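You operate a simulated robot arm through the tools that you are given. There is no shell and no other tool. Be economical: measure what you need, move in short steps, check, and stop when the job is done.

Carry out the task below with a simulated two-armed robot. There is one attempt and no reset: what you move stays moved.

## Task
Pull the big red stop button out, press Reset, start fan then classifier.

The check looks at the end state, three seconds after you hand in, the way a careful person would. Anything else that was tipped, shoved, dropped, spilled or broken makes it a failure.

## Robot
Two 7-joint arms with fingered hands on one trunk, on a base that drives. Base frame: it is fixed to the floor where the robot stands at the start and does not move with it; the origin is under the middle of the robot, x ahead of it, y to its left, z up. Lengths are in mm, angles in rad, forces in N, time in s.
The left shoulder is at the start at [70, 162, 1346], the right one opposite. With the tool pointing down near the work surface each hand reaches from about 100 to 760 mm from the robot's upright axis, wherever it stands, measured 20 degrees to its own side. Places, roughly: air inlet lever [400, -1400, 500]; big hopper gate knob [-5000, -300, 700]; big red stop button [700, 0, 800]; chute lever [-4900, -600, 700]; classifier dial [700, 300, 800]; control cabinet [900, 300, 600]; cooling switch [700, 100, 1000]; direction switch [700, 500, 800]; feed dial [700, 200, 800]; green classifier button [700, 500, 1000]; green fan button [700, 600, 1000]; green feeder button [700, 300, 1000]; green mill button [700, 400, 1000]; green rotor button [-5100, 600, 1200]; green screw button [-5100, 700, 1200]; green suction button [-5100, 500, 1200]. Payload 4 kg a hand.
The tool frame of a hand sits at the grasp point between the pads (the TCP): z along the fingers, y along the line on which they close. The tips reach 26 mm beyond it. Largest opening 132 mm; the body of the gripper starts 73 mm behind the TCP. The gripper is a hand of 4 fingers: y runs from the thumb to the fingers, the wrist lies at [0, 0, -224] in the tool frame, and closing takes about 1.5 s.
Orientation is told as [roll, pitch, yaw] about the base's x, y, z axes, in that order, counted from this pose: with the fingers straight down and closing along the base's y, the tool's x points along the base's -x, its y along +y and its z along -z.

## Interface
- The arms move only by the tool send_rows. It takes "left_deltas", "right_deltas" or both (then of equal length, played together; a hand with none holds still); each is one flat list of numbers, 7 for each row, row after row: the shift along the base's x, y, z in mm, then the turn, a rotation vector about the base's x, y, z in rad, then the opening, from 0 (shut) to 1 (fully open). In form: [dx, dy, dz, ax, ay, az, gripper, dx, dy, dz, ax, ay, az, gripper, ...]. A call has 1 to 10 rows; each row is the pose to reach, as a shift and turn from the pose commanded when the call began. Each row takes 0.2 s and may step no farther than 50 mm and 0.15 rad from the row before; otherwise, or with a gripper value out of range, the whole call is refused. Where a pose cannot be reached the arm comes as near as it can. A force on the tool above 40 N (or 10 N above the force at the start of the call, whichever is more), or a blocked arm, ends the call early, and 0.2 s more pass. The fingers move at their own pace (about 45 mm/s each) and stop on an object; they squeeze with about 24 N. The grip force told is the motor's: it shows also when the fingers shut on nothing. Time passes only in rows, and 0.2 s behind the last, so rows that repeat a pose let the fingers close. The reply holds the time, the measured pose of the TCP, the force on the tool along the base axes, the opening and the grip force, in the units named above and with some noise, with the torque about the TCP (base axes, N m) and any sound that the robot's microphone picked up, and new pictures: "pictures" is both (left out), scene, wrist or none (wrist: the cameras of the hands that moved).
- Cameras (640 x 400 px; columns grow to the right, rows downward): "scene" is now at [117.8, -19.8, 1547.8]; the picture's right is [-0.38, -0.93, 0.00], its down [-0.79, 0.32, -0.52] and it looks along [0.48, -0.20, -0.85] (base axes); focal length 214 px, centre (320, 200). "left" rides on the left gripper at [-73, 6, -94] in its tool frame; the picture's right is [-0.08, -1.00, 0.00], its down [0.78, -0.06, -0.62] and it looks along [0.61, -0.05, 0.79] (tool axes); focal length 230 px, centre (320, 200). "right" rides on the right gripper at [73, 6, -94] in its tool frame; the picture's right is [-0.08, 1.00, 0.00], its down [-0.79, -0.06, -0.62] and it looks along [-0.61, -0.05, 0.79] (tool axes); focal length 230 px, centre (320, 200). There is no depth. A picture from a camera that has moved, and an enlarged one, comes with that camera's place and axes in the base frame and with its lens. The place of the scene camera against the robot may be out by one fixed shift of up to 12 mm in any direction.
- move_column(by): slides the trunk up (or, below 0, down) by that many mm; the arms and the scene camera ride with it, the base frame stays. It gives what a move gives, with no picture.
- roll_base(legs): drives the robot by 1 to 6 legs, each [ahead, left, turn to the left] in mm, mm and rad, along the robot's own axes; the way and the turn of a leg run together, so that a leg with both is an arc; at most 1500 mm and 3.142 rad a leg. The arms and the cameras ride along, it lands a little off, and it stops where it bumps. It gives what a move gives, and a new picture of the scene camera.
- grasp_type(shape, hand): the hand has 4 fingers and takes this shape, open, in about a second: jaw (thumb against the fingers, like two jaws); tri (thumb and two fingers); tip (a fingertip pinch); poke (one finger out to press); point (the index stretched); flat (the hand flat); cup (the hand cupped); fist (a fist). The gripper value then closes the fingers along that shape, each until it touches; the sizes above hold for jaw. It gives what a move gives, with no picture.
- pan_tilt(pan, tilt): turns the head with the scene camera to pan (to the left, within 1.501 rad either way) and tilt (down, from -0.506 to 1.204), counted from straight ahead of the robot. It gives what a move gives, and a new picture of the scene camera.
- close_up(camera, box): a new picture of the part [left, top, right, bottom] of that camera's present view, enlarged. No time passes.
- hand_in(): hands the job in; it is judged then, once.

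Work in short steps. Places have to be worked out from the pictures, the camera data and where the tool is seen: move nearer, look again, correct. Check each grasp and each placing, and mend what went wrong. You have 120 turns and 260 pictures in all, those below and enlarged ones among them. Open the grippers and draw the arms clear of the work before you hand the job in, unless the task says otherwise; then end with one line.

The tools are called after "Request:" as name(argument=value, ...) on one line, values as JSON. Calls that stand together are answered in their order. send_rows: Moves the arms, as the interface text tells. Its arguments: {"type":"object","properties":{"left_deltas":{"type":"array"},"right_deltas":{"type":"array"},"pictures":{"type":"string","enum":["both","scene","wrist","none"]}},"required":[]} The other tools are called the same way: move_column (by) slides the trunk up or down; grasp_type (shape, hand) gives the hand a shape; roll_base (legs) drives the base; pan_tilt (pan, tilt) turns the head that bears the scene camera; close_up (camera, box) takes an enlarged picture of a part of a camera's view; hand_in () hands the job in.

At the start:

```text
clock: 0.0
left_position: [370.2, 417.0, 1187.0]
left_tcp_rot: [0.002, 0.0, 0.001]
left_force: [-0.4, 0.7, 0.0]
left_torque: [0.0, -0.02, 0.02]
left_finger_gap: 132.0
left_gripper_force: 0.1
left_shape: jaw
right_position: [480.8, 66.9, 1269.6]
right_tcp_rot: [-0.001, 0.001, -0.001]
right_force: [-0.8, 0.5, 0.1]
right_torque: [0.0, -0.02, 0.02]
right_finger_gap: 131.6
right_gripper_force: 0.1
right_shape: jaw
trunk travel left (down, up): [-825.0, 115.0]
robot x, y, heading: [0.2, -0.2, 0.002]
head pan, tilt: [-0.389, 1.023]
```

scene: 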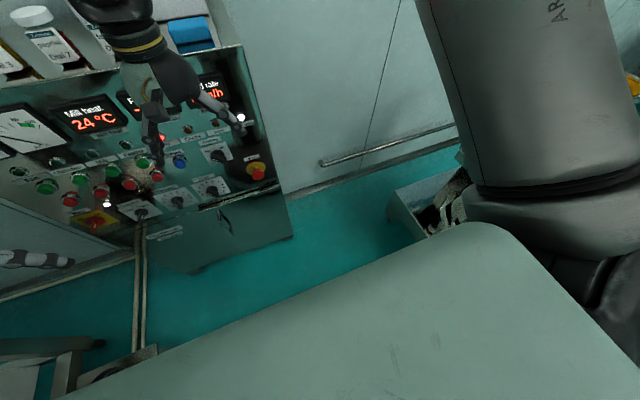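
right: 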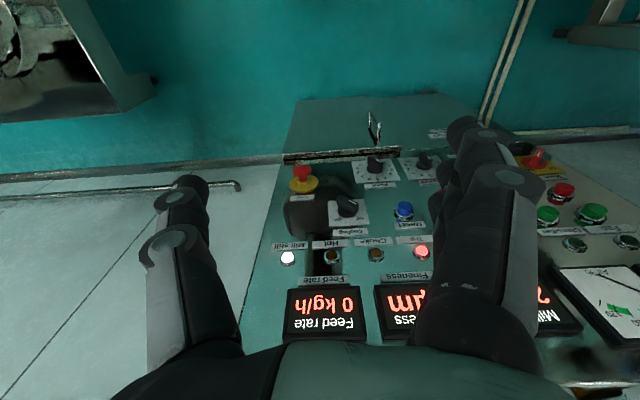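
left: 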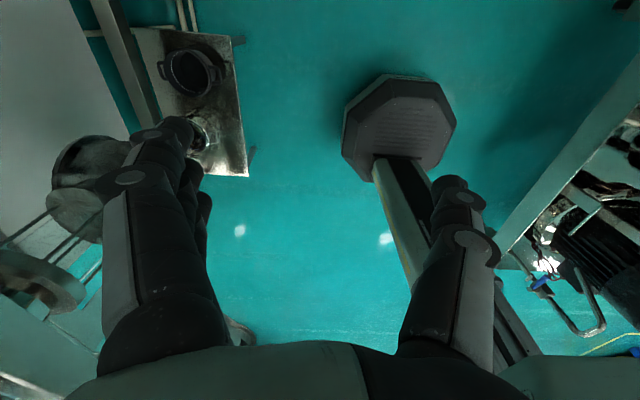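

The cabinet is ahead and slightly left; I turn the head toward it to see the whole panel.

Request:
pan_tilt(pan=0.35, tilt=0.75)

```text
clock: 1.1
left_position: [371.8, 417.4, 1188.3]
left_tcp_rot: [0.0, 0.0, -0.002]
left_force: [0.1, -0.6, 0.8]
left_torque: [-0.03, 0.01, 0.01]
left_finger_gap: 131.7
left_gripper_force: 0.0
left_shape: jaw
right_position: [480.3, 67.6, 1270.1]
right_tcp_rot: [0.001, 0.0, 0.001]
right_force: [1.2, -0.5, -0.1]
right_torque: [0.01, 0.01, 0.04]
right_finger_gap: 131.8
right_gripper_force: 0.0
right_shape: jaw
trunk travel left (down, up): [-825.0, 115.0]
robot x, y, heading: [1.7, 0.9, 0.0]
head pan, tilt: [0.351, 0.75]
camera scene: at [132.4, 34.5, 1568.5], right [0.34, -0.94, 0.0], down [-0.64, -0.23, -0.73], along [0.69, 0.25, -0.68], focal length 214 px, centre (320, 200)
```

scene: 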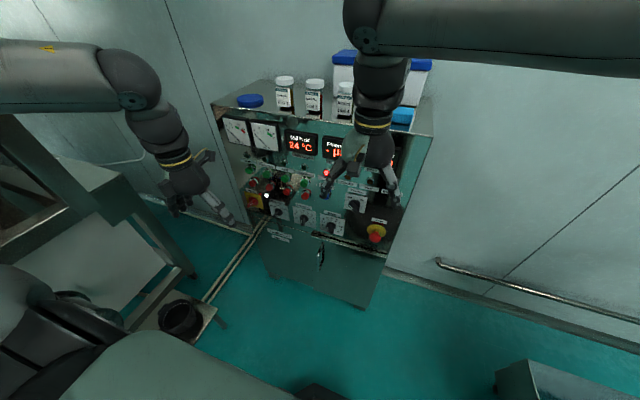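

The panel is visible past the arms; I enlarge it.

Request:
close_up(camera="scene", box=[210, 90, 450, 250])

Request:
close_up(camera="right", box=[260, 90, 640, 330])

```text
2.50 times, centred on (330, 170) of scene
camera zoom: at [132.4, 34.5, 1568.5], right [0.34, -0.94, 0.0], down [-0.64, -0.23, -0.73], along [0.69, 0.25, -0.68], focal length 536 px, centre (295, 275)
```

zoom: 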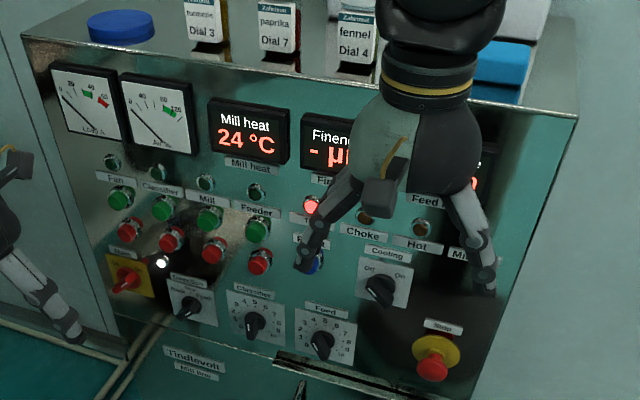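

```text
1.67 times, centred on (450, 210) of right
camera zoom: at [406.7, 71.8, 1363.7], right [0.08, 1.0, 0.0], down [0.79, -0.06, 0.62], along [0.61, -0.05, -0.79], focal length 384 px, centre (103, 183)
```

zoom: 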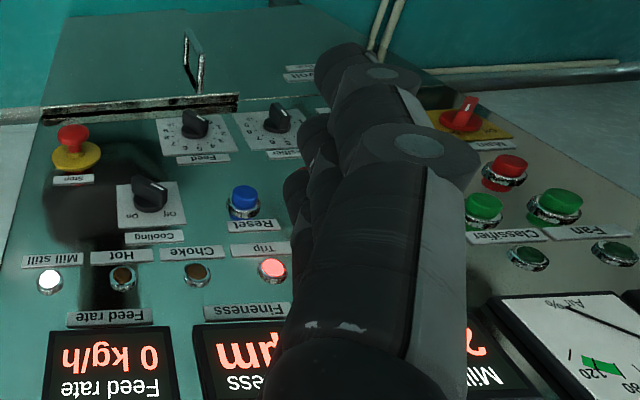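

The right hand hides part of the panel. I pull it back and to the right, then look again.

Request:
send_rows(right_deltas=[-20, -45, 0, 0, 0, 0, 1, -40, -90, 0, 0, 0, 0, 1, -60, -135, 0, 0, 0, 0, 1, -80, -180, 0, 0, 0, 0, 1, -100, -225, 0, 0, 0, 0, 1, -120, -270, 0, 0, 0, 0, 1, -140, -310, 0, 0, 0, 0, 1], pictures="none")

Request:
pan_tilt(pan=0.35, tilt=0.6)

Request:
close_up(camera="scene", box=[210, 120, 450, 270])

```text
clock: 2.7
left_position: [370.1, 415.5, 1188.8]
left_tcp_rot: [0.001, -0.004, -0.001]
left_force: [0.1, -0.3, 0.7]
left_torque: [0.02, 0.0, 0.01]
left_finger_gap: 131.6
left_gripper_force: 0.2
left_shape: jaw
right_position: [338.0, -245.0, 1268.9]
right_tcp_rot: [0.002, -0.001, 0.0]
right_force: [-0.1, -0.5, -1.1]
right_torque: [0.02, -0.05, 0.05]
right_finger_gap: 131.8
right_gripper_force: 0.2
right_shape: jaw
trunk travel left (down, up): [-825.0, 115.0]
robot x, y, heading: [-3.5, 0.9, 0.001]
head pan, tilt: [0.351, 0.75]
```

```text
clock: 3.4
left_position: [371.1, 416.7, 1188.0]
left_tcp_rot: [-0.001, 0.0, 0.0]
left_force: [0.6, 0.0, 0.4]
left_torque: [-0.03, 0.0, -0.01]
left_finger_gap: 132.0
left_gripper_force: 0.0
left_shape: jaw
right_position: [340.6, -243.4, 1269.0]
right_tcp_rot: [0.0, 0.0, 0.001]
right_force: [-0.6, 0.1, 0.1]
right_torque: [0.02, -0.03, 0.02]
right_finger_gap: 132.1
right_gripper_force: 0.1
right_shape: jaw
trunk travel left (down, up): [-825.0, 115.0]
robot x, y, heading: [-0.1, -1.2, -0.003]
head pan, tilt: [0.351, 0.6]
camera scene: at [136.9, 35.8, 1581.4], right [0.34, -0.94, 0.0], down [-0.53, -0.19, -0.82], along [0.77, 0.28, -0.57], focal length 214 px, centre (320, 200)
```

scene: 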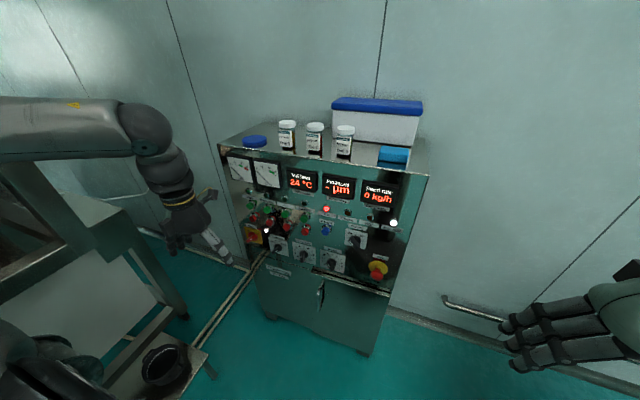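

```text
2.67 times, centred on (330, 195) of scene
camera zoom: at [136.9, 35.8, 1581.4], right [0.34, -0.94, 0.0], down [-0.53, -0.19, -0.82], along [0.77, 0.28, -0.57], focal length 572 px, centre (293, 213)
```

zoom: 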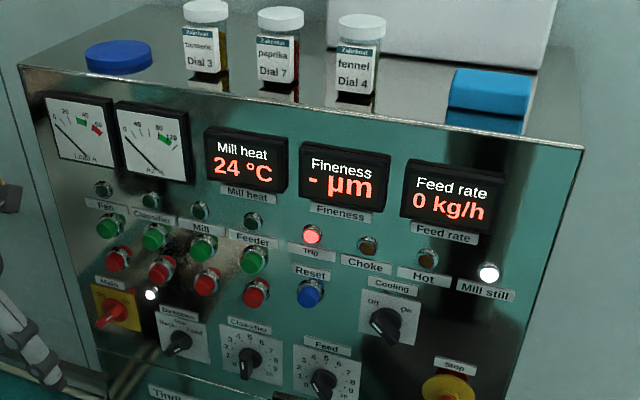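

To get a vertical baseline for triangulation and more comfortable shoulder height, I lower the trunk 220 mm.

Request:
move_column(by=-220)

Request:
pan_tilt(pan=0.35, tilt=0.45)

Request:
close_up(camera="scene", box=[210, 120, 450, 270])

```text
clock: 5.7
left_position: [371.2, 416.3, 967.7]
left_tcp_rot: [-0.001, 0.001, 0.001]
left_force: [-0.1, 0.0, 0.6]
left_torque: [0.05, 0.0, 0.03]
left_finger_gap: 131.9
left_gripper_force: 0.2
left_shape: jaw
right_position: [339.8, -242.6, 1048.6]
right_tcp_rot: [0.0, 0.001, 0.001]
right_force: [0.4, -0.6, -0.6]
right_torque: [-0.02, 0.03, -0.01]
right_finger_gap: 131.9
right_gripper_force: 0.3
right_shape: jaw
trunk travel left (down, up): [-605.0, 335.0]
robot x, y, heading: [-1.5, -0.9, -0.001]
head pan, tilt: [0.351, 0.6]
```

```text
clock: 6.4
left_position: [371.8, 417.4, 966.6]
left_tcp_rot: [0.0, -0.001, 0.001]
left_force: [0.3, -0.5, 0.3]
left_torque: [-0.03, -0.01, -0.03]
left_finger_gap: 132.0
left_gripper_force: 0.1
left_shape: jaw
right_position: [339.8, -241.7, 1049.0]
right_tcp_rot: [0.0, -0.002, 0.0]
right_force: [0.4, 0.1, -0.4]
right_torque: [-0.03, 0.02, -0.05]
right_finger_gap: 132.0
right_gripper_force: 0.2
right_shape: jaw
trunk travel left (down, up): [-605.0, 335.0]
robot x, y, heading: [-0.5, -1.1, -0.001]
head pan, tilt: [0.351, 0.45]
camera scene: at [140.8, 37.6, 1374.9], right [0.34, -0.94, 0.0], down [-0.41, -0.15, -0.9], along [0.85, 0.31, -0.44], focal length 214 px, centre (320, 200)
```

scene: 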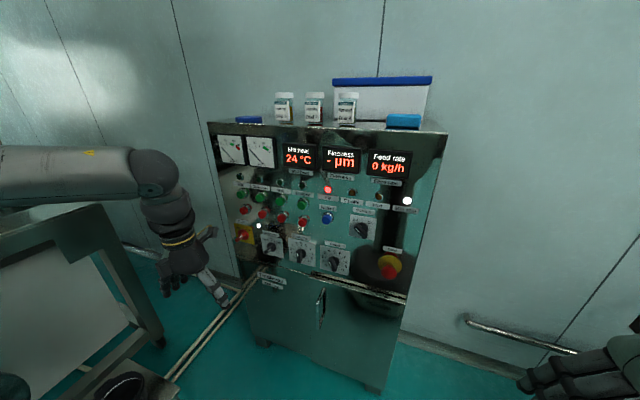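

```text
2.67 times, centred on (330, 195) of scene
camera zoom: at [140.8, 37.6, 1374.9], right [0.34, -0.94, 0.0], down [-0.41, -0.15, -0.9], along [0.85, 0.31, -0.44], focal length 572 px, centre (293, 213)
```

zoom: 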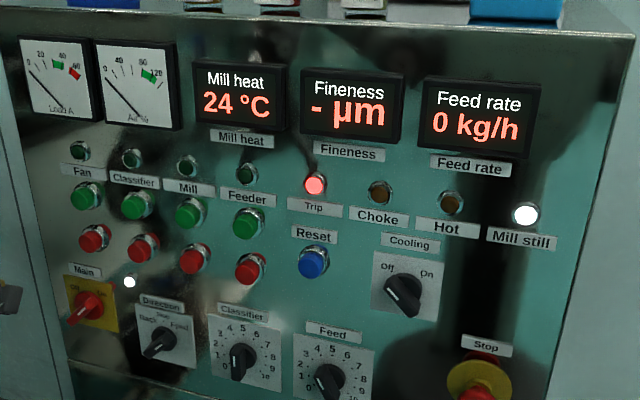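

Triangulation gives: stop ≈ [764, 8, 846], Reset ≈ [753, 233, 993], fan ≈ [738, 568, 1043], classifier ≈ [744, 489, 1039]; the panel looks vertical. I'll use the left hand, turning the fingers forward (pitch −π/2), well clear of the panel.

Request:
send_rows(left_deltas=[20, -25, -5, 0, -0.15, 0, 1, 40, -50, -10, 0, -0.3, 0, 1, 60, -75, -15, 0, -0.45, 0, 1, 80, -100, -20, 0, -0.6, 0, 1, 100, -125, -25, 0, -0.75, 0, 1, 120, -150, -30, 0, -0.9, 0, 1, 140, -175, -35, 0, -1.05, 0, 1, 155, -200, -40, 0, -1.2, 0, 1, 165, -225, -45, 0, -1.35, 0, 1, 175, -250, -50, 0, -1.5, 0, 1], pictures="both")

```text
clock: 8.6
left_position: [541.6, 182.1, 947.9]
left_tcp_rot: [-0.03, -1.499, 0.032]
left_force: [-1.2, -0.4, 0.7]
left_torque: [0.0, 0.02, -0.04]
left_finger_gap: 132.2
left_gripper_force: 0.0
left_shape: jaw
left hand out of reach, approached as far as the arm can: row 4, 5, 6, 7, 8, 10
right_position: [338.2, -242.4, 1051.3]
right_tcp_rot: [0.0, -0.002, 0.0]
right_force: [-0.9, -0.2, -0.9]
right_torque: [-0.06, -0.01, -0.01]
right_finger_gap: 131.5
right_gripper_force: 0.1
right_shape: jaw
trunk travel left (down, up): [-605.0, 335.0]
robot x, y, heading: [2.3, -3.6, -0.002]
head pan, tilt: [0.351, 0.45]
camera scene: at [137.5, 38.7, 1375.2], right [0.34, -0.94, 0.0], down [-0.41, -0.15, -0.9], along [0.85, 0.31, -0.43], focal length 214 px, centre (320, 200)
camera left: at [454.3, 189.2, 1026.9], right [0.01, -1.0, 0.08], down [-0.67, -0.06, -0.74], along [0.74, -0.05, -0.67], focal length 230 px, centre (320, 200)
```

scene: 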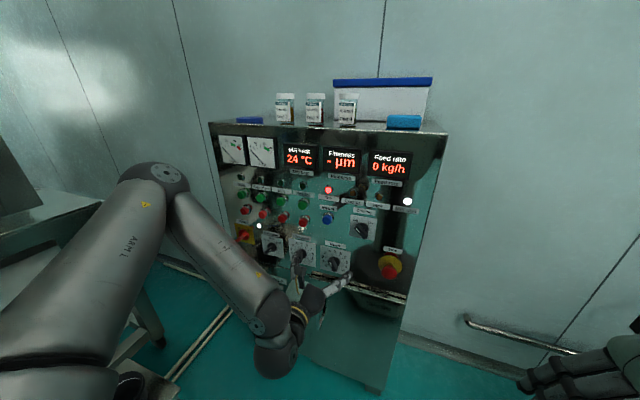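
left: 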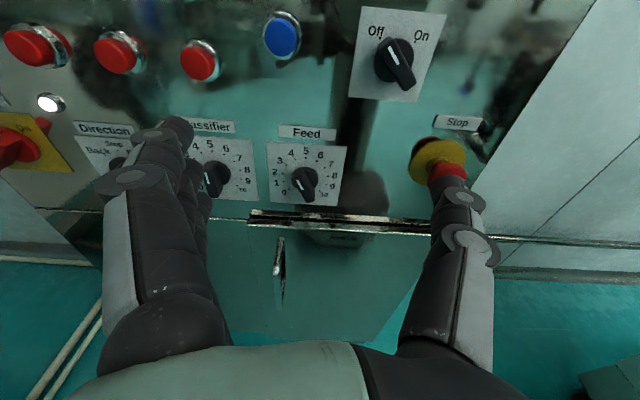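

The panel is seen well from the left hand. The wrist view puts the stop near y≈-20..8, z≈843. I move in front of it with standoff, finishing the pitch.

Request:
send_rows(left_deltas=[10, -35, -18, 0, -0.014, 0, 1, 20, -70, -36, 0, -0.028, 0, 1, 30, -105, -54, 0, -0.042, 0, 1, 40, -140, -72, 0, -0.056, 0, 1, 45, -175, -95, 0, -0.07, 0, 1, 45, -175, -95, 0, -0.07, 0, 1], pictures="both")

```text
clock: 10.0
left_position: [573.9, 139.7, 996.0]
left_tcp_rot: [-0.056, -1.568, 0.053]
left_force: [-0.6, 0.6, -0.7]
left_torque: [0.0, -0.01, -0.02]
left_finger_gap: 132.0
left_gripper_force: 0.0
left_shape: jaw
left hand out of reach, approached as far as the arm can: row 1, 2, 3, 4, 5, 6
right_position: [339.4, -242.7, 1049.4]
right_tcp_rot: [0.0, 0.001, 0.001]
right_force: [-0.4, -0.3, -0.1]
right_torque: [-0.03, -0.01, -0.01]
right_finger_gap: 131.5
right_gripper_force: 0.0
right_shape: jaw
trunk travel left (down, up): [-605.0, 335.0]
robot x, y, heading: [1.5, -0.4, 0.001]
head pan, tilt: [0.351, 0.45]
camera scene: at [140.7, 37.4, 1375.0], right [0.34, -0.94, 0.0], down [-0.41, -0.15, -0.9], along [0.85, 0.31, -0.44], focal length 214 px, centre (320, 200)
camera left: at [481.4, 145.6, 1068.9], right [0.0, -1.0, 0.08], down [-0.62, -0.06, -0.78], along [0.79, -0.05, -0.62], focal length 230 px, centre (320, 200)
```

scene: 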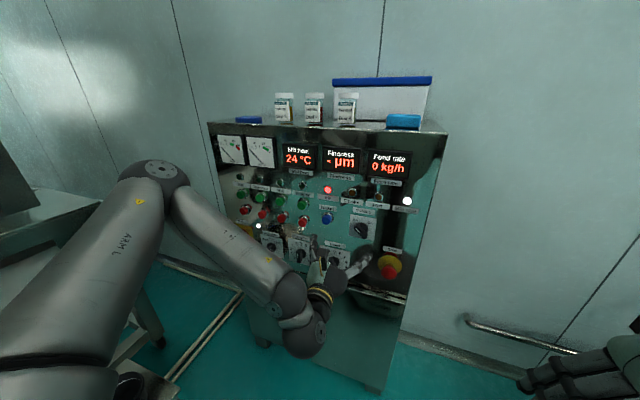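
left: 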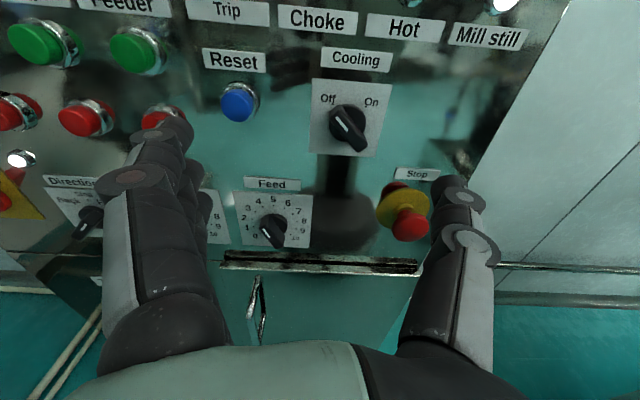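

The arm is limited in that pose. I lower the trunk another 150 mm (the hand rides along, clear of the panel) so the shoulder is nearer the button's height.

Request:
move_column(by=-150)

Request:
send_rows(left_deltas=[0, -35, 0, 0, 0, 0, 1, 0, -70, 0, 0, 0, 0, 1, 0, -105, 0, 0, 0, 0, 1, 0, -140, 0, 0, 0, 0, 1, 0, -140, 0, 0, 0, 0, 1], pictures="both")

```text
clock: 11.8
left_position: [574.4, 139.7, 845.9]
left_tcp_rot: [-0.032, -1.567, 0.031]
left_force: [-0.3, 0.1, 0.4]
left_torque: [0.01, 0.0, -0.02]
left_finger_gap: 131.9
left_gripper_force: 0.2
left_shape: jaw
right_position: [340.3, -242.6, 899.5]
right_tcp_rot: [0.0, 0.0, 0.0]
right_force: [-0.5, 0.9, 1.4]
right_torque: [0.03, 0.02, 0.01]
right_finger_gap: 131.9
right_gripper_force: 0.1
right_shape: jaw
trunk travel left (down, up): [-455.0, 485.0]
robot x, y, heading: [-0.3, -2.8, 0.0]
head pan, tilt: [0.351, 0.45]
```

```text
clock: 13.0
left_position: [575.2, 95.9, 896.4]
left_tcp_rot: [0.063, -1.567, -0.064]
left_force: [-0.4, -0.2, -0.1]
left_torque: [-0.01, 0.01, 0.02]
left_finger_gap: 132.0
left_gripper_force: 0.0
left_shape: jaw
left hand out of reach, approached as far as the arm can: row 1, 2, 3, 4, 5
right_position: [339.7, -243.5, 899.8]
right_tcp_rot: [0.001, 0.0, 0.002]
right_force: [-0.2, -0.4, -0.9]
right_torque: [0.01, 0.0, 0.03]
right_finger_gap: 132.1
right_gripper_force: 0.0
right_shape: jaw
trunk travel left (down, up): [-455.0, 485.0]
robot x, y, heading: [-0.0, -3.3, -0.006]
head pan, tilt: [0.351, 0.45]
camera scene: at [140.7, 37.4, 1224.9], right [0.34, -0.94, 0.0], down [-0.41, -0.15, -0.9], along [0.85, 0.31, -0.44], focal length 214 px, centre (320, 200)
camera left: at [483.4, 101.9, 968.0], right [0.0, -1.0, 0.08], down [-0.62, -0.06, -0.78], along [0.78, -0.05, -0.62], focal length 230 px, centre (320, 200)
```

scene: 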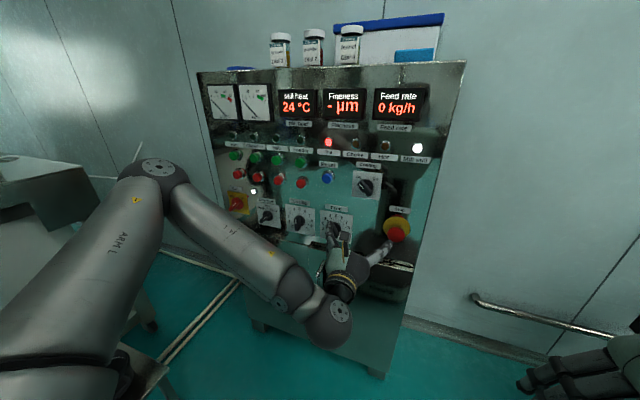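
left: 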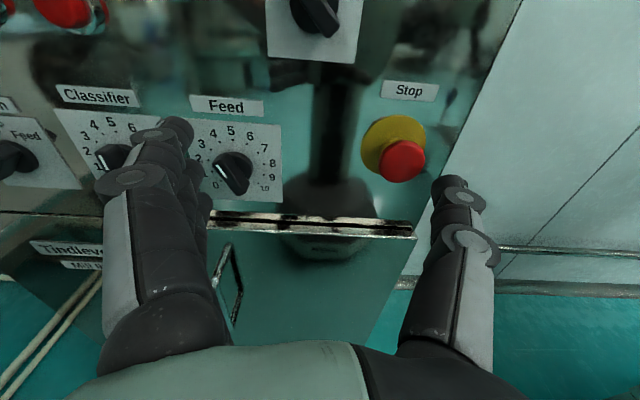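

The stop head is at about [720, -6, 846]. The arm's lateral limit blocks further rightward motion, so I shift the base right by 110 mm and back 40 mm instead.

Request:
roll_base(legs=[[-40, -110, 0]])

Request:
send_rows(left_deltas=[0, 0, 0, 0, 0, 0, 1], pictures="wrist")

```text
clock: 14.2
left_position: [535.3, -15.2, 895.4]
left_tcp_rot: [0.2, -1.566, -0.203]
left_force: [0.4, -0.2, 0.2]
left_torque: [-0.01, -0.03, 0.02]
left_finger_gap: 131.9
left_gripper_force: 0.1
left_shape: jaw
right_position: [300.5, -353.2, 899.7]
right_tcp_rot: [0.002, -0.002, 0.0]
right_force: [-0.2, 0.3, -0.5]
right_torque: [0.02, 0.01, 0.01]
right_finger_gap: 131.9
right_gripper_force: 0.0
right_shape: jaw
trunk travel left (down, up): [-455.0, 485.0]
robot x, y, heading: [-42.5, -109.7, 0.003]
head pan, tilt: [0.351, 0.45]
camera scene: at [100.8, -73.3, 1225.0], right [0.34, -0.94, 0.0], down [-0.41, -0.15, -0.9], along [0.85, 0.31, -0.43], focal length 214 px, centre (320, 200)
```

scene: 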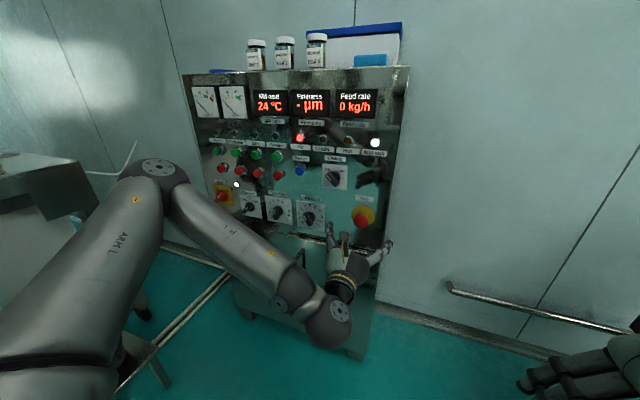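

```text
clock: 14.6
left_position: [535.8, -15.3, 894.6]
left_tcp_rot: [-0.036, -1.567, 0.035]
left_force: [1.0, 0.8, -0.7]
left_torque: [-0.01, -0.01, -0.02]
left_finger_gap: 131.6
left_gripper_force: 0.2
left_shape: jaw
right_position: [301.6, -351.9, 898.9]
right_tcp_rot: [-0.001, 0.001, 0.0]
right_force: [0.4, 0.4, 0.5]
right_torque: [-0.01, 0.04, -0.01]
right_finger_gap: 131.8
right_gripper_force: 0.0
right_shape: jaw
trunk travel left (down, up): [-455.0, 485.0]
robot x, y, heading: [-41.9, -108.6, -0.002]
head pan, tilt: [0.351, 0.45]
camera left: at [443.9, -7.7, 967.7], right [0.0, -1.0, 0.08], down [-0.62, -0.06, -0.78], along [0.78, -0.05, -0.62], focal length 230 px, centre (320, 200)
```

left: 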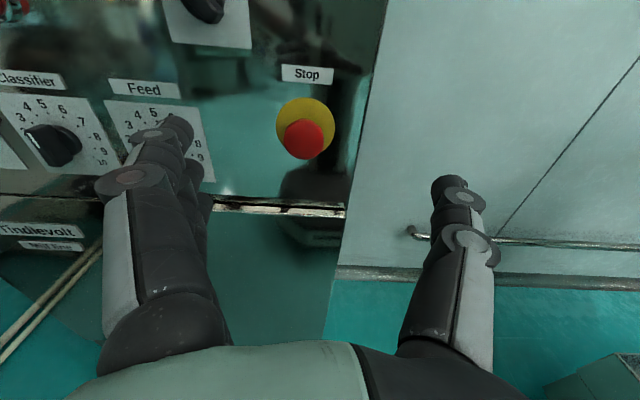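

The stop head now sits at about [720, 1, 845], about 50 mm wide. I align to it and narrow the opening to ~75 mm so the fingers clear the Feed knob.

Request:
send_rows(left_deltas=[0, 8, -25, 0, 0, 0, 0.7, 0, 16, -49, 0, 0, 0, 0.58, 0, 16, -49, 0, 0, 0, 0.58, 0, 16, -49, 0, 0, 0, 0.58], pictures="both")

```text
clock: 15.6
left_position: [535.6, 12.5, 857.8]
left_tcp_rot: [-0.04, -1.566, 0.037]
left_force: [0.0, 0.0, -0.5]
left_torque: [-0.02, -0.02, 0.05]
left_finger_gap: 77.3
left_gripper_force: 0.0
left_shape: jaw
left hand out of reach, approached as far as the arm can: row 1, 2, 3, 4
right_position: [300.1, -352.0, 899.3]
right_tcp_rot: [0.0, 0.001, 0.0]
right_force: [-0.5, -0.4, -0.2]
right_torque: [0.02, 0.0, 0.0]
right_finger_gap: 131.9
right_gripper_force: 0.0
right_shape: jaw
trunk travel left (down, up): [-455.0, 485.0]
robot x, y, heading: [-36.9, -111.8, 0.0]
head pan, tilt: [0.351, 0.45]
camera scene: at [101.1, -72.5, 1224.9], right [0.34, -0.94, 0.0], down [-0.41, -0.15, -0.9], along [0.85, 0.31, -0.44], focal length 214 px, centre (320, 200)
camera left: at [443.4, 20.3, 931.2], right [0.0, -1.0, 0.08], down [-0.62, -0.06, -0.78], along [0.78, -0.05, -0.62], focal length 230 px, centre (320, 200)
```

scene: 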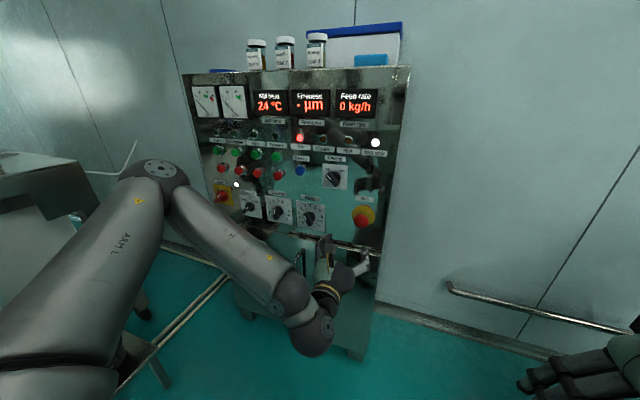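
left: 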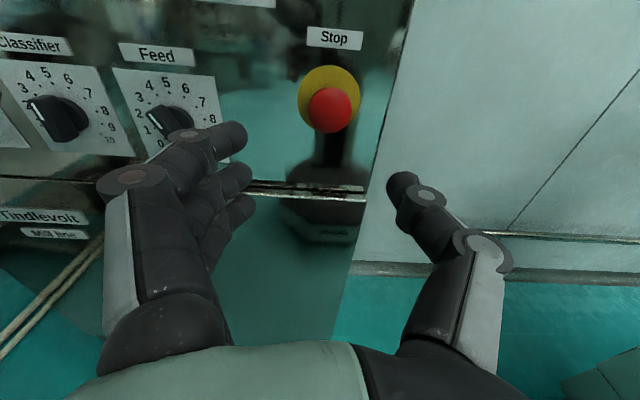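

Head re-estimated at [720, 1, 847]. I advance to x≈665 aligned on it and look.

Request:
send_rows(left_deltas=[30, -3, -3, 0, 0, 0, 0.58, 60, -6, -6, 0, 0, 0, 0.58, 90, -9, -9, 0, 0, 0, 0.58, 120, -11, -11, 0, 0, 0, 0.58, 130, -11, -11, 0, 0, 0, 0.58], pictures="wrist")

```text
clock: 16.8
left_position: [641.8, 27.2, 865.3]
left_tcp_rot: [-0.091, -1.522, 0.094]
left_force: [0.6, -0.3, -0.5]
left_torque: [-0.02, -0.01, -0.03]
left_finger_gap: 77.0
left_gripper_force: 0.1
left_shape: jaw
left hand out of reach, approached as far as the arm can: row 1, 2, 3, 4, 5
right_position: [301.6, -351.4, 899.9]
right_tcp_rot: [-0.003, 0.001, 0.0]
right_force: [-0.1, -0.5, -0.3]
right_torque: [0.04, 0.06, -0.01]
right_finger_gap: 131.9
right_gripper_force: 0.0
right_shape: jaw
trunk travel left (down, up): [-455.0, 485.0]
robot x, y, heading: [-35.6, -110.7, -0.001]
head pan, tilt: [0.351, 0.45]
camera left: at [552.4, 33.7, 943.2], right [0.01, -1.0, 0.08], down [-0.65, -0.07, -0.75], along [0.76, -0.05, -0.65], focal length 230 px, centre (320, 200)
```

left: 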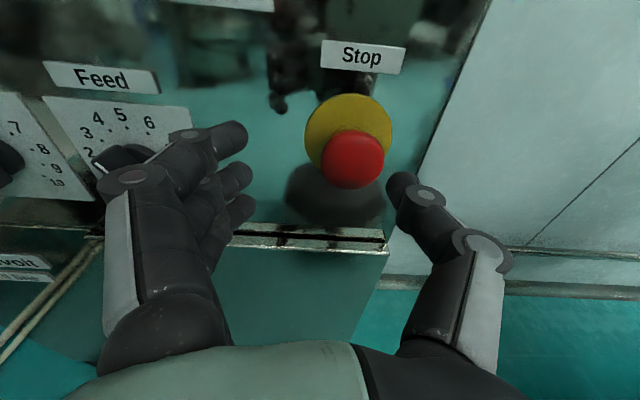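

The wrist is at a limit: it wants to be higher and further left relative to the shoulder. I lower the trunk 100 and shift the base right 90, then bring the hand back up relative to it.

Request:
move_column(by=-100)

Request:
roll_base(legs=[[-40, -90, 0]])

Request:
send_rows(left_deltas=[10, 16, 20, 0, 0, 0, 0.58, 20, 32, 40, 0, 0, 0, 0.58, 30, 48, 60, 0, 0, 0, 0.58, 40, 64, 82, 0, 0, 0, 0.58, 40, 64, 82, 0, 0, 0, 0.58], pictures="wrist")

```text
clock: 18.1
left_position: [639.9, 26.8, 766.4]
left_tcp_rot: [-0.149, -1.523, 0.155]
left_force: [0.9, 0.1, -0.9]
left_torque: [-0.01, 0.0, 0.0]
left_finger_gap: 76.9
left_gripper_force: 0.1
left_shape: jaw
right_position: [300.3, -352.0, 799.1]
right_tcp_rot: [0.0, 0.0, -0.002]
right_force: [-0.1, 0.3, -0.6]
right_torque: [0.03, -0.02, -0.01]
right_finger_gap: 131.9
right_gripper_force: 0.0
right_shape: jaw
trunk travel left (down, up): [-355.0, 585.0]
robot x, y, heading: [-41.5, -107.1, -0.004]
head pan, tilt: [0.351, 0.45]
```

```text
clock: 19.3
left_position: [600.6, -63.2, 767.6]
left_tcp_rot: [-0.127, -1.522, 0.13]
left_force: [0.2, 0.4, 1.1]
left_torque: [0.0, 0.0, 0.03]
left_finger_gap: 76.9
left_gripper_force: 0.1
left_shape: jaw
right_position: [259.8, -443.2, 799.2]
right_tcp_rot: [0.002, 0.0, 0.0]
right_force: [-0.5, -0.6, 0.4]
right_torque: [0.04, 0.02, 0.0]
right_finger_gap: 132.0
right_gripper_force: 0.1
right_shape: jaw
trunk travel left (down, up): [-355.0, 585.0]
robot x, y, heading: [-75.5, -201.5, 0.004]
head pan, tilt: [0.351, 0.45]
camera scene: at [60.8, -163.4, 1125.0], right [0.34, -0.94, 0.0], down [-0.41, -0.15, -0.9], along [0.85, 0.31, -0.43], focal length 214 px, centre (320, 200)
```

scene: 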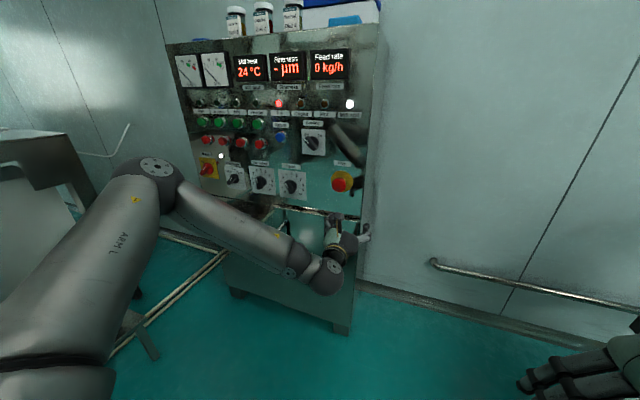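

```text
clock: 20.5
left_position: [640.9, 1.4, 849.8]
left_tcp_rot: [-0.143, -1.524, 0.147]
left_force: [-1.0, 0.3, -0.7]
left_torque: [0.03, 0.0, 0.0]
left_finger_gap: 77.0
left_gripper_force: 0.0
left_shape: jaw
right_position: [260.5, -443.1, 799.1]
right_tcp_rot: [0.001, 0.002, 0.001]
right_force: [-0.7, -0.5, 0.3]
right_torque: [0.01, 0.04, 0.02]
right_finger_gap: 132.1
right_gripper_force: 0.0
right_shape: jaw
trunk travel left (down, up): [-355.0, 585.0]
robot x, y, heading: [-76.2, -200.7, -0.001]
head pan, tilt: [0.351, 0.45]
camera left: at [551.9, 7.2, 926.1], right [0.01, -1.0, 0.08], down [-0.65, -0.07, -0.75], along [0.76, -0.05, -0.65], focal length 230 px, centre (320, 200)
```

left: 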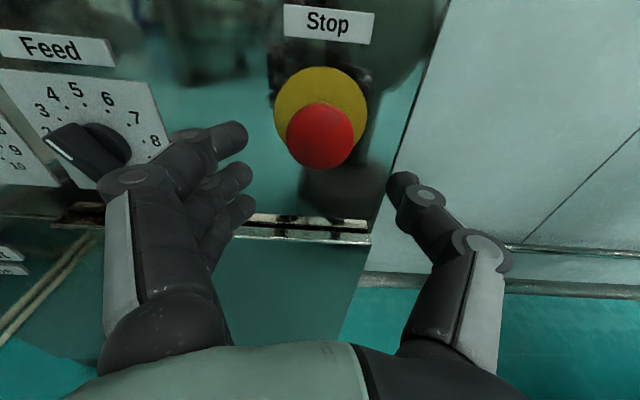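

Reached: TCP [641, 1, 850], head centred at y≈2, z≈848. I advance to x≈703, correcting the small pitch error.

Request:
send_rows(left_deltas=[15, 0, 0, 0, -0.02, 0, 0.58, 30, 0, -1, 0, -0.04, 0, 0.58, 45, 0, -1, 0, -0.045, 0, 0.58, 60, 0, -2, 0, -0.045, 0, 0.58, 62, 0, -2, 0, -0.045, 0, 0.58], pictures="both")

```text
clock: 21.7
left_position: [702.6, 1.3, 846.9]
left_tcp_rot: [-1.358, -1.564, 1.363]
left_force: [0.0, 0.3, -0.4]
left_torque: [-0.01, 0.01, 0.01]
left_finger_gap: 77.0
left_gripper_force: 0.0
left_shape: jaw
right_position: [260.2, -442.3, 799.6]
right_tcp_rot: [0.0, -0.002, -0.001]
right_force: [-0.2, -1.2, -0.6]
right_torque: [0.01, 0.0, -0.01]
right_finger_gap: 132.0
right_gripper_force: 0.0
right_shape: jaw
trunk travel left (down, up): [-355.0, 585.0]
robot x, y, heading: [-79.4, -200.7, -0.002]
head pan, tilt: [0.351, 0.45]
camera scene: at [61.2, -162.4, 1124.9], right [0.34, -0.94, 0.0], down [-0.41, -0.15, -0.9], along [0.85, 0.31, -0.44], focal length 214 px, centre (320, 200)
camera left: at [609.8, 7.1, 919.8], right [0.0, -1.0, 0.08], down [-0.62, -0.07, -0.78], along [0.79, -0.05, -0.62], focal length 230 px, centre (320, 200)
```

scene: 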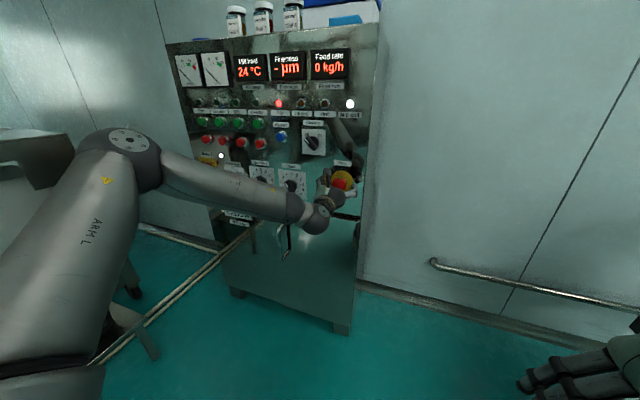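
left: 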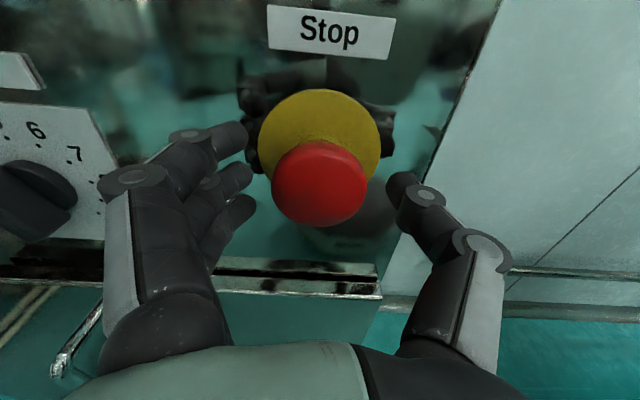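

The head is between the fingers, front face at x≈711 and panel ≈776. I go 18 mm deeper so the tips get behind the head's rim, then close.

Request:
send_rows(left_deltas=[10, 0, 0, 0, 0, 0, 0.58, 18, 0, 0, 0, 0, 0, 0.58, 18, 0, 0, 0, 0, 0, 0.4, 18, 0, 0, 0, 0, 0, 0.3, 18, 0, 0, 0, 0, 0, 0.15, 18, 0, 0, 0, 0, 0, 0.1, 18, 0, 0, 0, 0, 0, 0.1, 18, 0, 0, 0, 0, 0, 0.1], pictures="wrist")

```text
clock: 23.5
left_position: [720.7, -4.3, 847.6]
left_tcp_rot: [-1.167, -1.564, 1.169]
left_force: [-4.2, -12.0, -1.8]
left_torque: [-0.02, 0.05, 0.41]
left_finger_gap: 13.7
left_gripper_force: 24.1
left_shape: jaw
right_position: [260.3, -445.0, 799.4]
right_tcp_rot: [0.002, -0.001, -0.001]
right_force: [0.3, -0.4, 0.4]
right_torque: [0.0, 0.0, 0.0]
right_finger_gap: 131.6
right_gripper_force: 0.2
right_shape: jaw
trunk travel left (down, up): [-355.0, 585.0]
robot x, y, heading: [-80.5, -198.9, -0.002]
head pan, tilt: [0.351, 0.45]
camera left: at [627.7, 3.4, 919.9], right [0.0, -1.0, 0.08], down [-0.62, -0.07, -0.78], along [0.79, -0.05, -0.62], focal length 230 px, centre (320, 200)
```

left: 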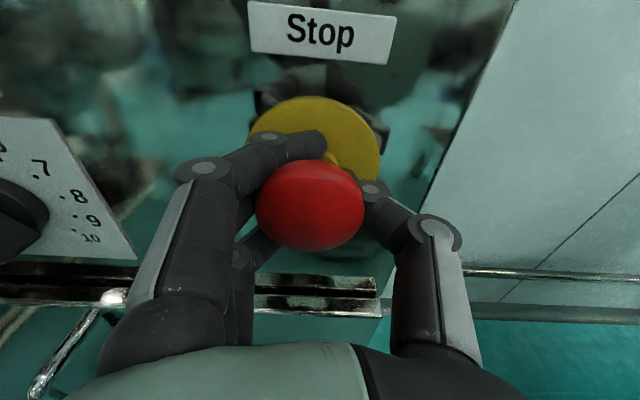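

The fingers have closed behind the head around its stem. Now I pull straight back in small steps.

Request:
send_rows(left_deltas=[-4, 3, 0, 0, 0, 0, 0.1, -8, 3, 0, 0, 0, 0, 0.1, -12, 3, 0, 0, 0, 0, 0.1, -16, 3, 0, 0, 0, 0, 0.1, -20, 3, 0, 0, 0, 0, 0.1], pictures="wrist")

```text
clock: 24.8
left_position: [706.3, -2.9, 847.2]
left_tcp_rot: [-1.398, -1.56, 1.396]
left_force: [23.9, -12.1, -3.6]
left_torque: [0.07, 0.03, 0.63]
left_finger_gap: 10.5
left_gripper_force: 24.2
left_shape: jaw
right_position: [263.3, -445.0, 797.8]
right_tcp_rot: [0.002, 0.004, -0.005]
right_force: [-0.7, -0.2, 0.3]
right_torque: [0.01, 0.0, 0.02]
right_finger_gap: 131.8
right_gripper_force: 0.1
right_shape: jaw
trunk travel left (down, up): [-355.0, 585.0]
robot x, y, heading: [-77.6, -203.2, -0.006]
head pan, tilt: [0.351, 0.45]
stopped in row 5 (left hand): the force on the tool passed its limit at 40 N (the readings are from after the stop); the commanded pose is now the measured one
camera left: at [613.2, 4.7, 919.8], right [0.0, -1.0, 0.09], down [-0.62, -0.07, -0.78], along [0.79, -0.05, -0.62], focal length 230 px, centre (320, 200)
```

left: 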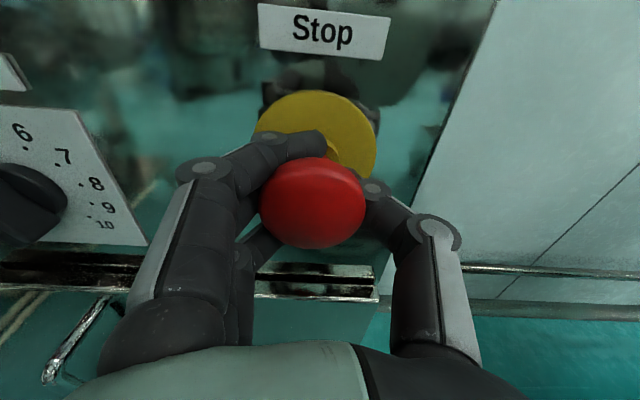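

The head moved out ~12 mm with the hand and then resisted. I try a little more pull to see whether it's at its end stop.

Request:
send_rows(left_deltas=[-3, 0, 0, 0, 0, 0, 0.1, -6, 0, 0, 0, 0, 0, 0.1, -9, 0, 0, 0, 0, 0, 0.1], pictures="wrist")

```text
clock: 25.3
left_position: [705.3, -3.3, 846.6]
left_tcp_rot: [-1.441, -1.562, 1.437]
left_force: [28.4, -8.0, -5.2]
left_torque: [0.08, 0.1, 0.73]
left_finger_gap: 10.1
left_gripper_force: 23.7
left_shape: jaw
right_position: [264.3, -446.1, 797.4]
right_tcp_rot: [0.003, 0.004, -0.007]
right_force: [-1.1, 0.0, -0.5]
right_torque: [0.0, -0.04, 0.02]
right_finger_gap: 131.9
right_gripper_force: 0.0
right_shape: jaw
trunk travel left (down, up): [-355.0, 585.0]
robot x, y, heading: [-78.8, -197.4, -0.008]
head pan, tilt: [0.351, 0.45]
stopped in row 2 (left hand): the force on the tool passed its limit at 42 N (the readings are from after the stop); the commanded pose is now the measured one
camera left: at [612.4, 4.1, 919.9], right [0.0, -1.0, 0.09], down [-0.62, -0.07, -0.78], along [0.79, -0.06, -0.62], focal length 230 px, centre (320, 200)
```

left: 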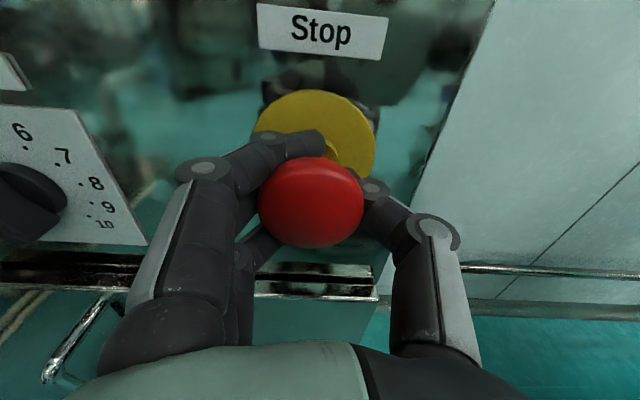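

It is solidly stopped. I open the fingers, without other motion, and see whether the head stays out.

Request:
send_rows(left_deltas=[0, 2, 0, 0, 0, 0, 0.3, 0, 2, 0, 0, 0, 0, 0.58, 0, 2, 0, 0, 0, 0, 0.58, 0, 2, 0, 0, 0, 0, 0.58, 0, 2, 0, 0, 0, 0, 0.58, 0, 2, 0, 0, 0, 0, 0.58], pictures="wrist")

```text
clock: 26.7
left_position: [701.4, 1.4, 850.8]
left_tcp_rot: [-1.954, -1.56, 1.954]
left_force: [0.2, 0.1, 0.4]
left_torque: [0.01, 0.01, 0.01]
left_finger_gap: 75.9
left_gripper_force: 0.0
left_shape: jaw
right_position: [261.2, -443.8, 799.1]
right_tcp_rot: [-0.001, -0.002, -0.003]
right_force: [0.5, 0.6, 0.4]
right_torque: [-0.01, 0.01, 0.0]
right_finger_gap: 131.9
right_gripper_force: 0.0
right_shape: jaw
trunk travel left (down, up): [-355.0, 585.0]
robot x, y, heading: [-74.6, -200.2, 0.003]
head pan, tilt: [0.351, 0.45]
camera left: at [607.6, 8.1, 923.0], right [0.0, -1.0, 0.09], down [-0.61, -0.07, -0.79], along [0.79, -0.05, -0.61], focal length 230 px, centre (320, 200)
```

left: 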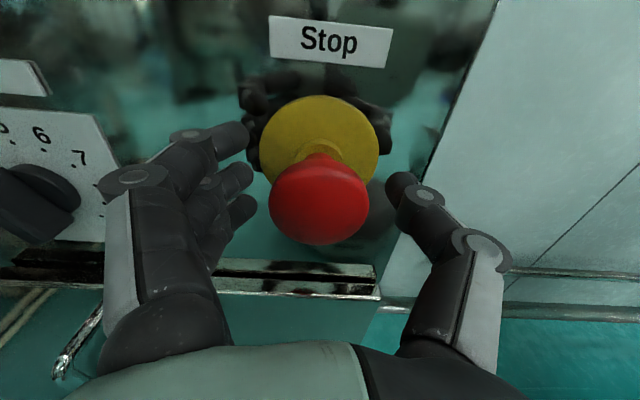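

The head stays out: the stem is now visible between head and yellow plate. I back the hand straight off 110 mm.

Request:
send_rows(left_deltas=[-20, 0, -2, 0, 0, 0, 0.58, -45, 0, -2, 0, 0, 0, 0.58, -75, 0, -2, 0, 0, 0, 0.58, -110, 0, -2, 0, 0, 0, 0.58], pictures="wrist")

Request:
grasp_type(hand="left", shape="poke")

Request:
move_column(by=140)

Request:
pan_tilt(pan=0.8, tilt=0.5)

```text
clock: 27.7
left_position: [589.9, 2.1, 848.4]
left_tcp_rot: [-2.089, -1.56, 2.087]
left_force: [0.0, 0.0, 1.3]
left_torque: [0.01, 0.0, 0.02]
left_finger_gap: 76.0
left_gripper_force: 0.1
left_shape: jaw
right_position: [261.2, -444.6, 799.8]
right_tcp_rot: [-0.002, 0.0, -0.004]
right_force: [0.0, 0.2, -0.2]
right_torque: [0.01, -0.03, -0.06]
right_finger_gap: 131.9
right_gripper_force: 0.1
right_shape: jaw
trunk travel left (down, up): [-355.0, 585.0]
robot x, y, heading: [-76.0, -197.2, -0.002]
head pan, tilt: [0.351, 0.45]
camera left: at [496.4, 8.7, 920.7], right [0.0, -1.0, 0.09], down [-0.61, -0.07, -0.79], along [0.79, -0.05, -0.61], focal length 230 px, centre (320, 200)
```

left: 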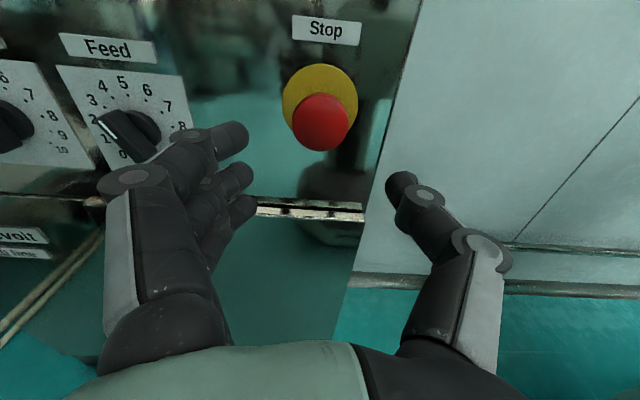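

```text
clock: 28.6
left_position: [589.7, 0.6, 847.9]
left_tcp_rot: [-1.947, -1.56, 1.946]
left_force: [1.1, 0.4, -0.2]
left_torque: [0.01, 0.01, -0.03]
left_finger_gap: 0.0
left_gripper_force: 0.1
left_shape: poke
right_position: [261.3, -444.1, 799.3]
right_tcp_rot: [0.0, -0.001, -0.003]
right_force: [-0.2, -1.1, -0.3]
right_torque: [0.02, -0.02, 0.01]
right_finger_gap: 131.9
right_gripper_force: 0.1
right_shape: jaw
trunk travel left (down, up): [-355.0, 585.0]
robot x, y, heading: [-82.6, -197.5, -0.003]
head pan, tilt: [0.351, 0.45]
```

```text
clock: 30.2
left_position: [600.5, 56.2, 980.7]
left_tcp_rot: [-1.564, -1.54, 1.609]
left_force: [-1.1, 2.9, -0.3]
left_torque: [-0.02, 0.04, -0.16]
left_finger_gap: 0.0
left_gripper_force: 0.1
left_shape: poke
right_position: [291.5, -406.9, 944.9]
right_tcp_rot: [-0.032, 0.002, 0.047]
right_force: [-1.3, -1.4, 1.8]
right_torque: [0.17, -0.23, 0.02]
right_finger_gap: 131.9
right_gripper_force: 0.1
right_shape: jaw
trunk travel left (down, up): [-495.0, 445.0]
robot x, y, heading: [-62.9, -195.4, 0.041]
head pan, tilt: [0.351, 0.45]
```

```text
clock: 31.1
left_position: [603.0, 50.9, 977.8]
left_tcp_rot: [-1.4, -1.539, 1.448]
left_force: [0.7, -0.7, 0.4]
left_torque: [-0.02, -0.01, 0.09]
left_finger_gap: 0.0
left_gripper_force: 0.0
left_shape: poke
right_position: [294.3, -411.9, 941.4]
right_tcp_rot: [-0.028, 0.011, 0.047]
right_force: [-0.5, -1.1, -0.4]
right_torque: [0.05, -0.04, 0.01]
right_finger_gap: 131.9
right_gripper_force: 0.1
right_shape: jaw
trunk travel left (down, up): [-495.0, 445.0]
robot x, y, heading: [-62.5, -202.6, 0.04]
head pan, tilt: [0.799, 0.499]
camera scene: at [61.9, -100.8, 1258.5], right [0.75, -0.67, 0.01], down [-0.33, -0.38, -0.87], along [0.58, 0.64, -0.5], focal length 214 px, centre (320, 200)
```

scene: 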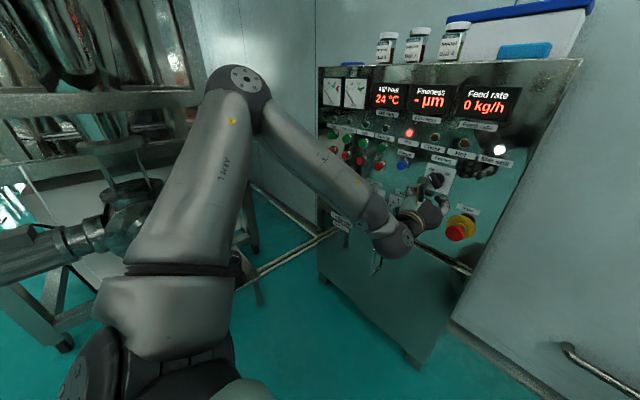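

The trunk rise nudged the base heading by 0.04 rad — likely the left upper arm touched the machinery at the left. I take a closer look there before moving on.

Request:
close_up(camera="scene", box=[0, 100, 280, 300])

Request:
pan_tilt(pan=1.4, tilt=0.6)

```text
2.00 times, centred on (140, 200) of scene
camera zoom: at [61.9, -100.8, 1258.5], right [0.75, -0.67, 0.01], down [-0.33, -0.38, -0.87], along [0.58, 0.64, -0.5], focal length 429 px, centre (680, 200)
```

zoom: 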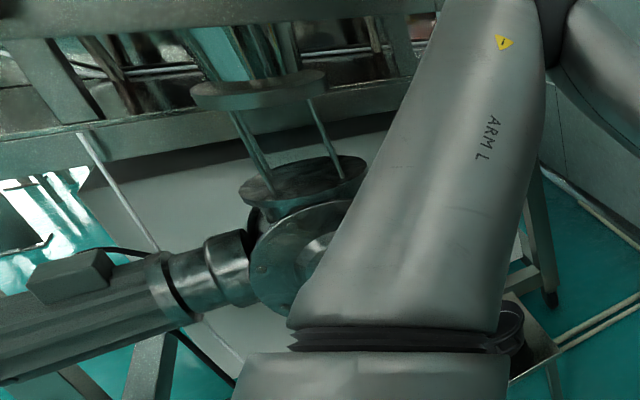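

```text
clock: 32.1
left_position: [606.0, 46.8, 974.8]
left_tcp_rot: [-1.256, -1.541, 1.301]
left_force: [0.3, -1.1, 0.0]
left_torque: [0.02, 0.03, 0.12]
left_finger_gap: 0.1
left_gripper_force: 0.0
left_shape: poke
right_position: [295.7, -412.9, 939.9]
right_tcp_rot: [-0.026, 0.013, 0.041]
right_force: [-0.1, -1.0, -0.1]
right_torque: [0.05, -0.07, 0.0]
right_finger_gap: 131.8
right_gripper_force: 0.0
right_shape: jaw
trunk travel left (down, up): [-495.0, 445.0]
robot x, y, heading: [-62.9, -205.9, 0.043]
head pan, tilt: [1.4, 0.6]
camera scene: at [15.7, -82.7, 1248.6], right [0.99, -0.13, -0.01], down [-0.09, -0.58, -0.81], along [0.1, 0.81, -0.58], focal length 214 px, centre (320, 200)
```

scene: 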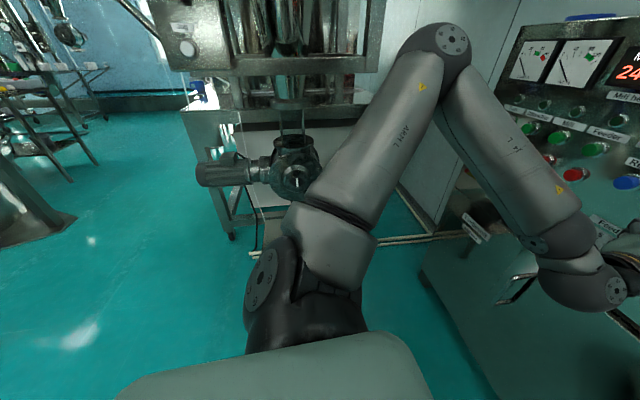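

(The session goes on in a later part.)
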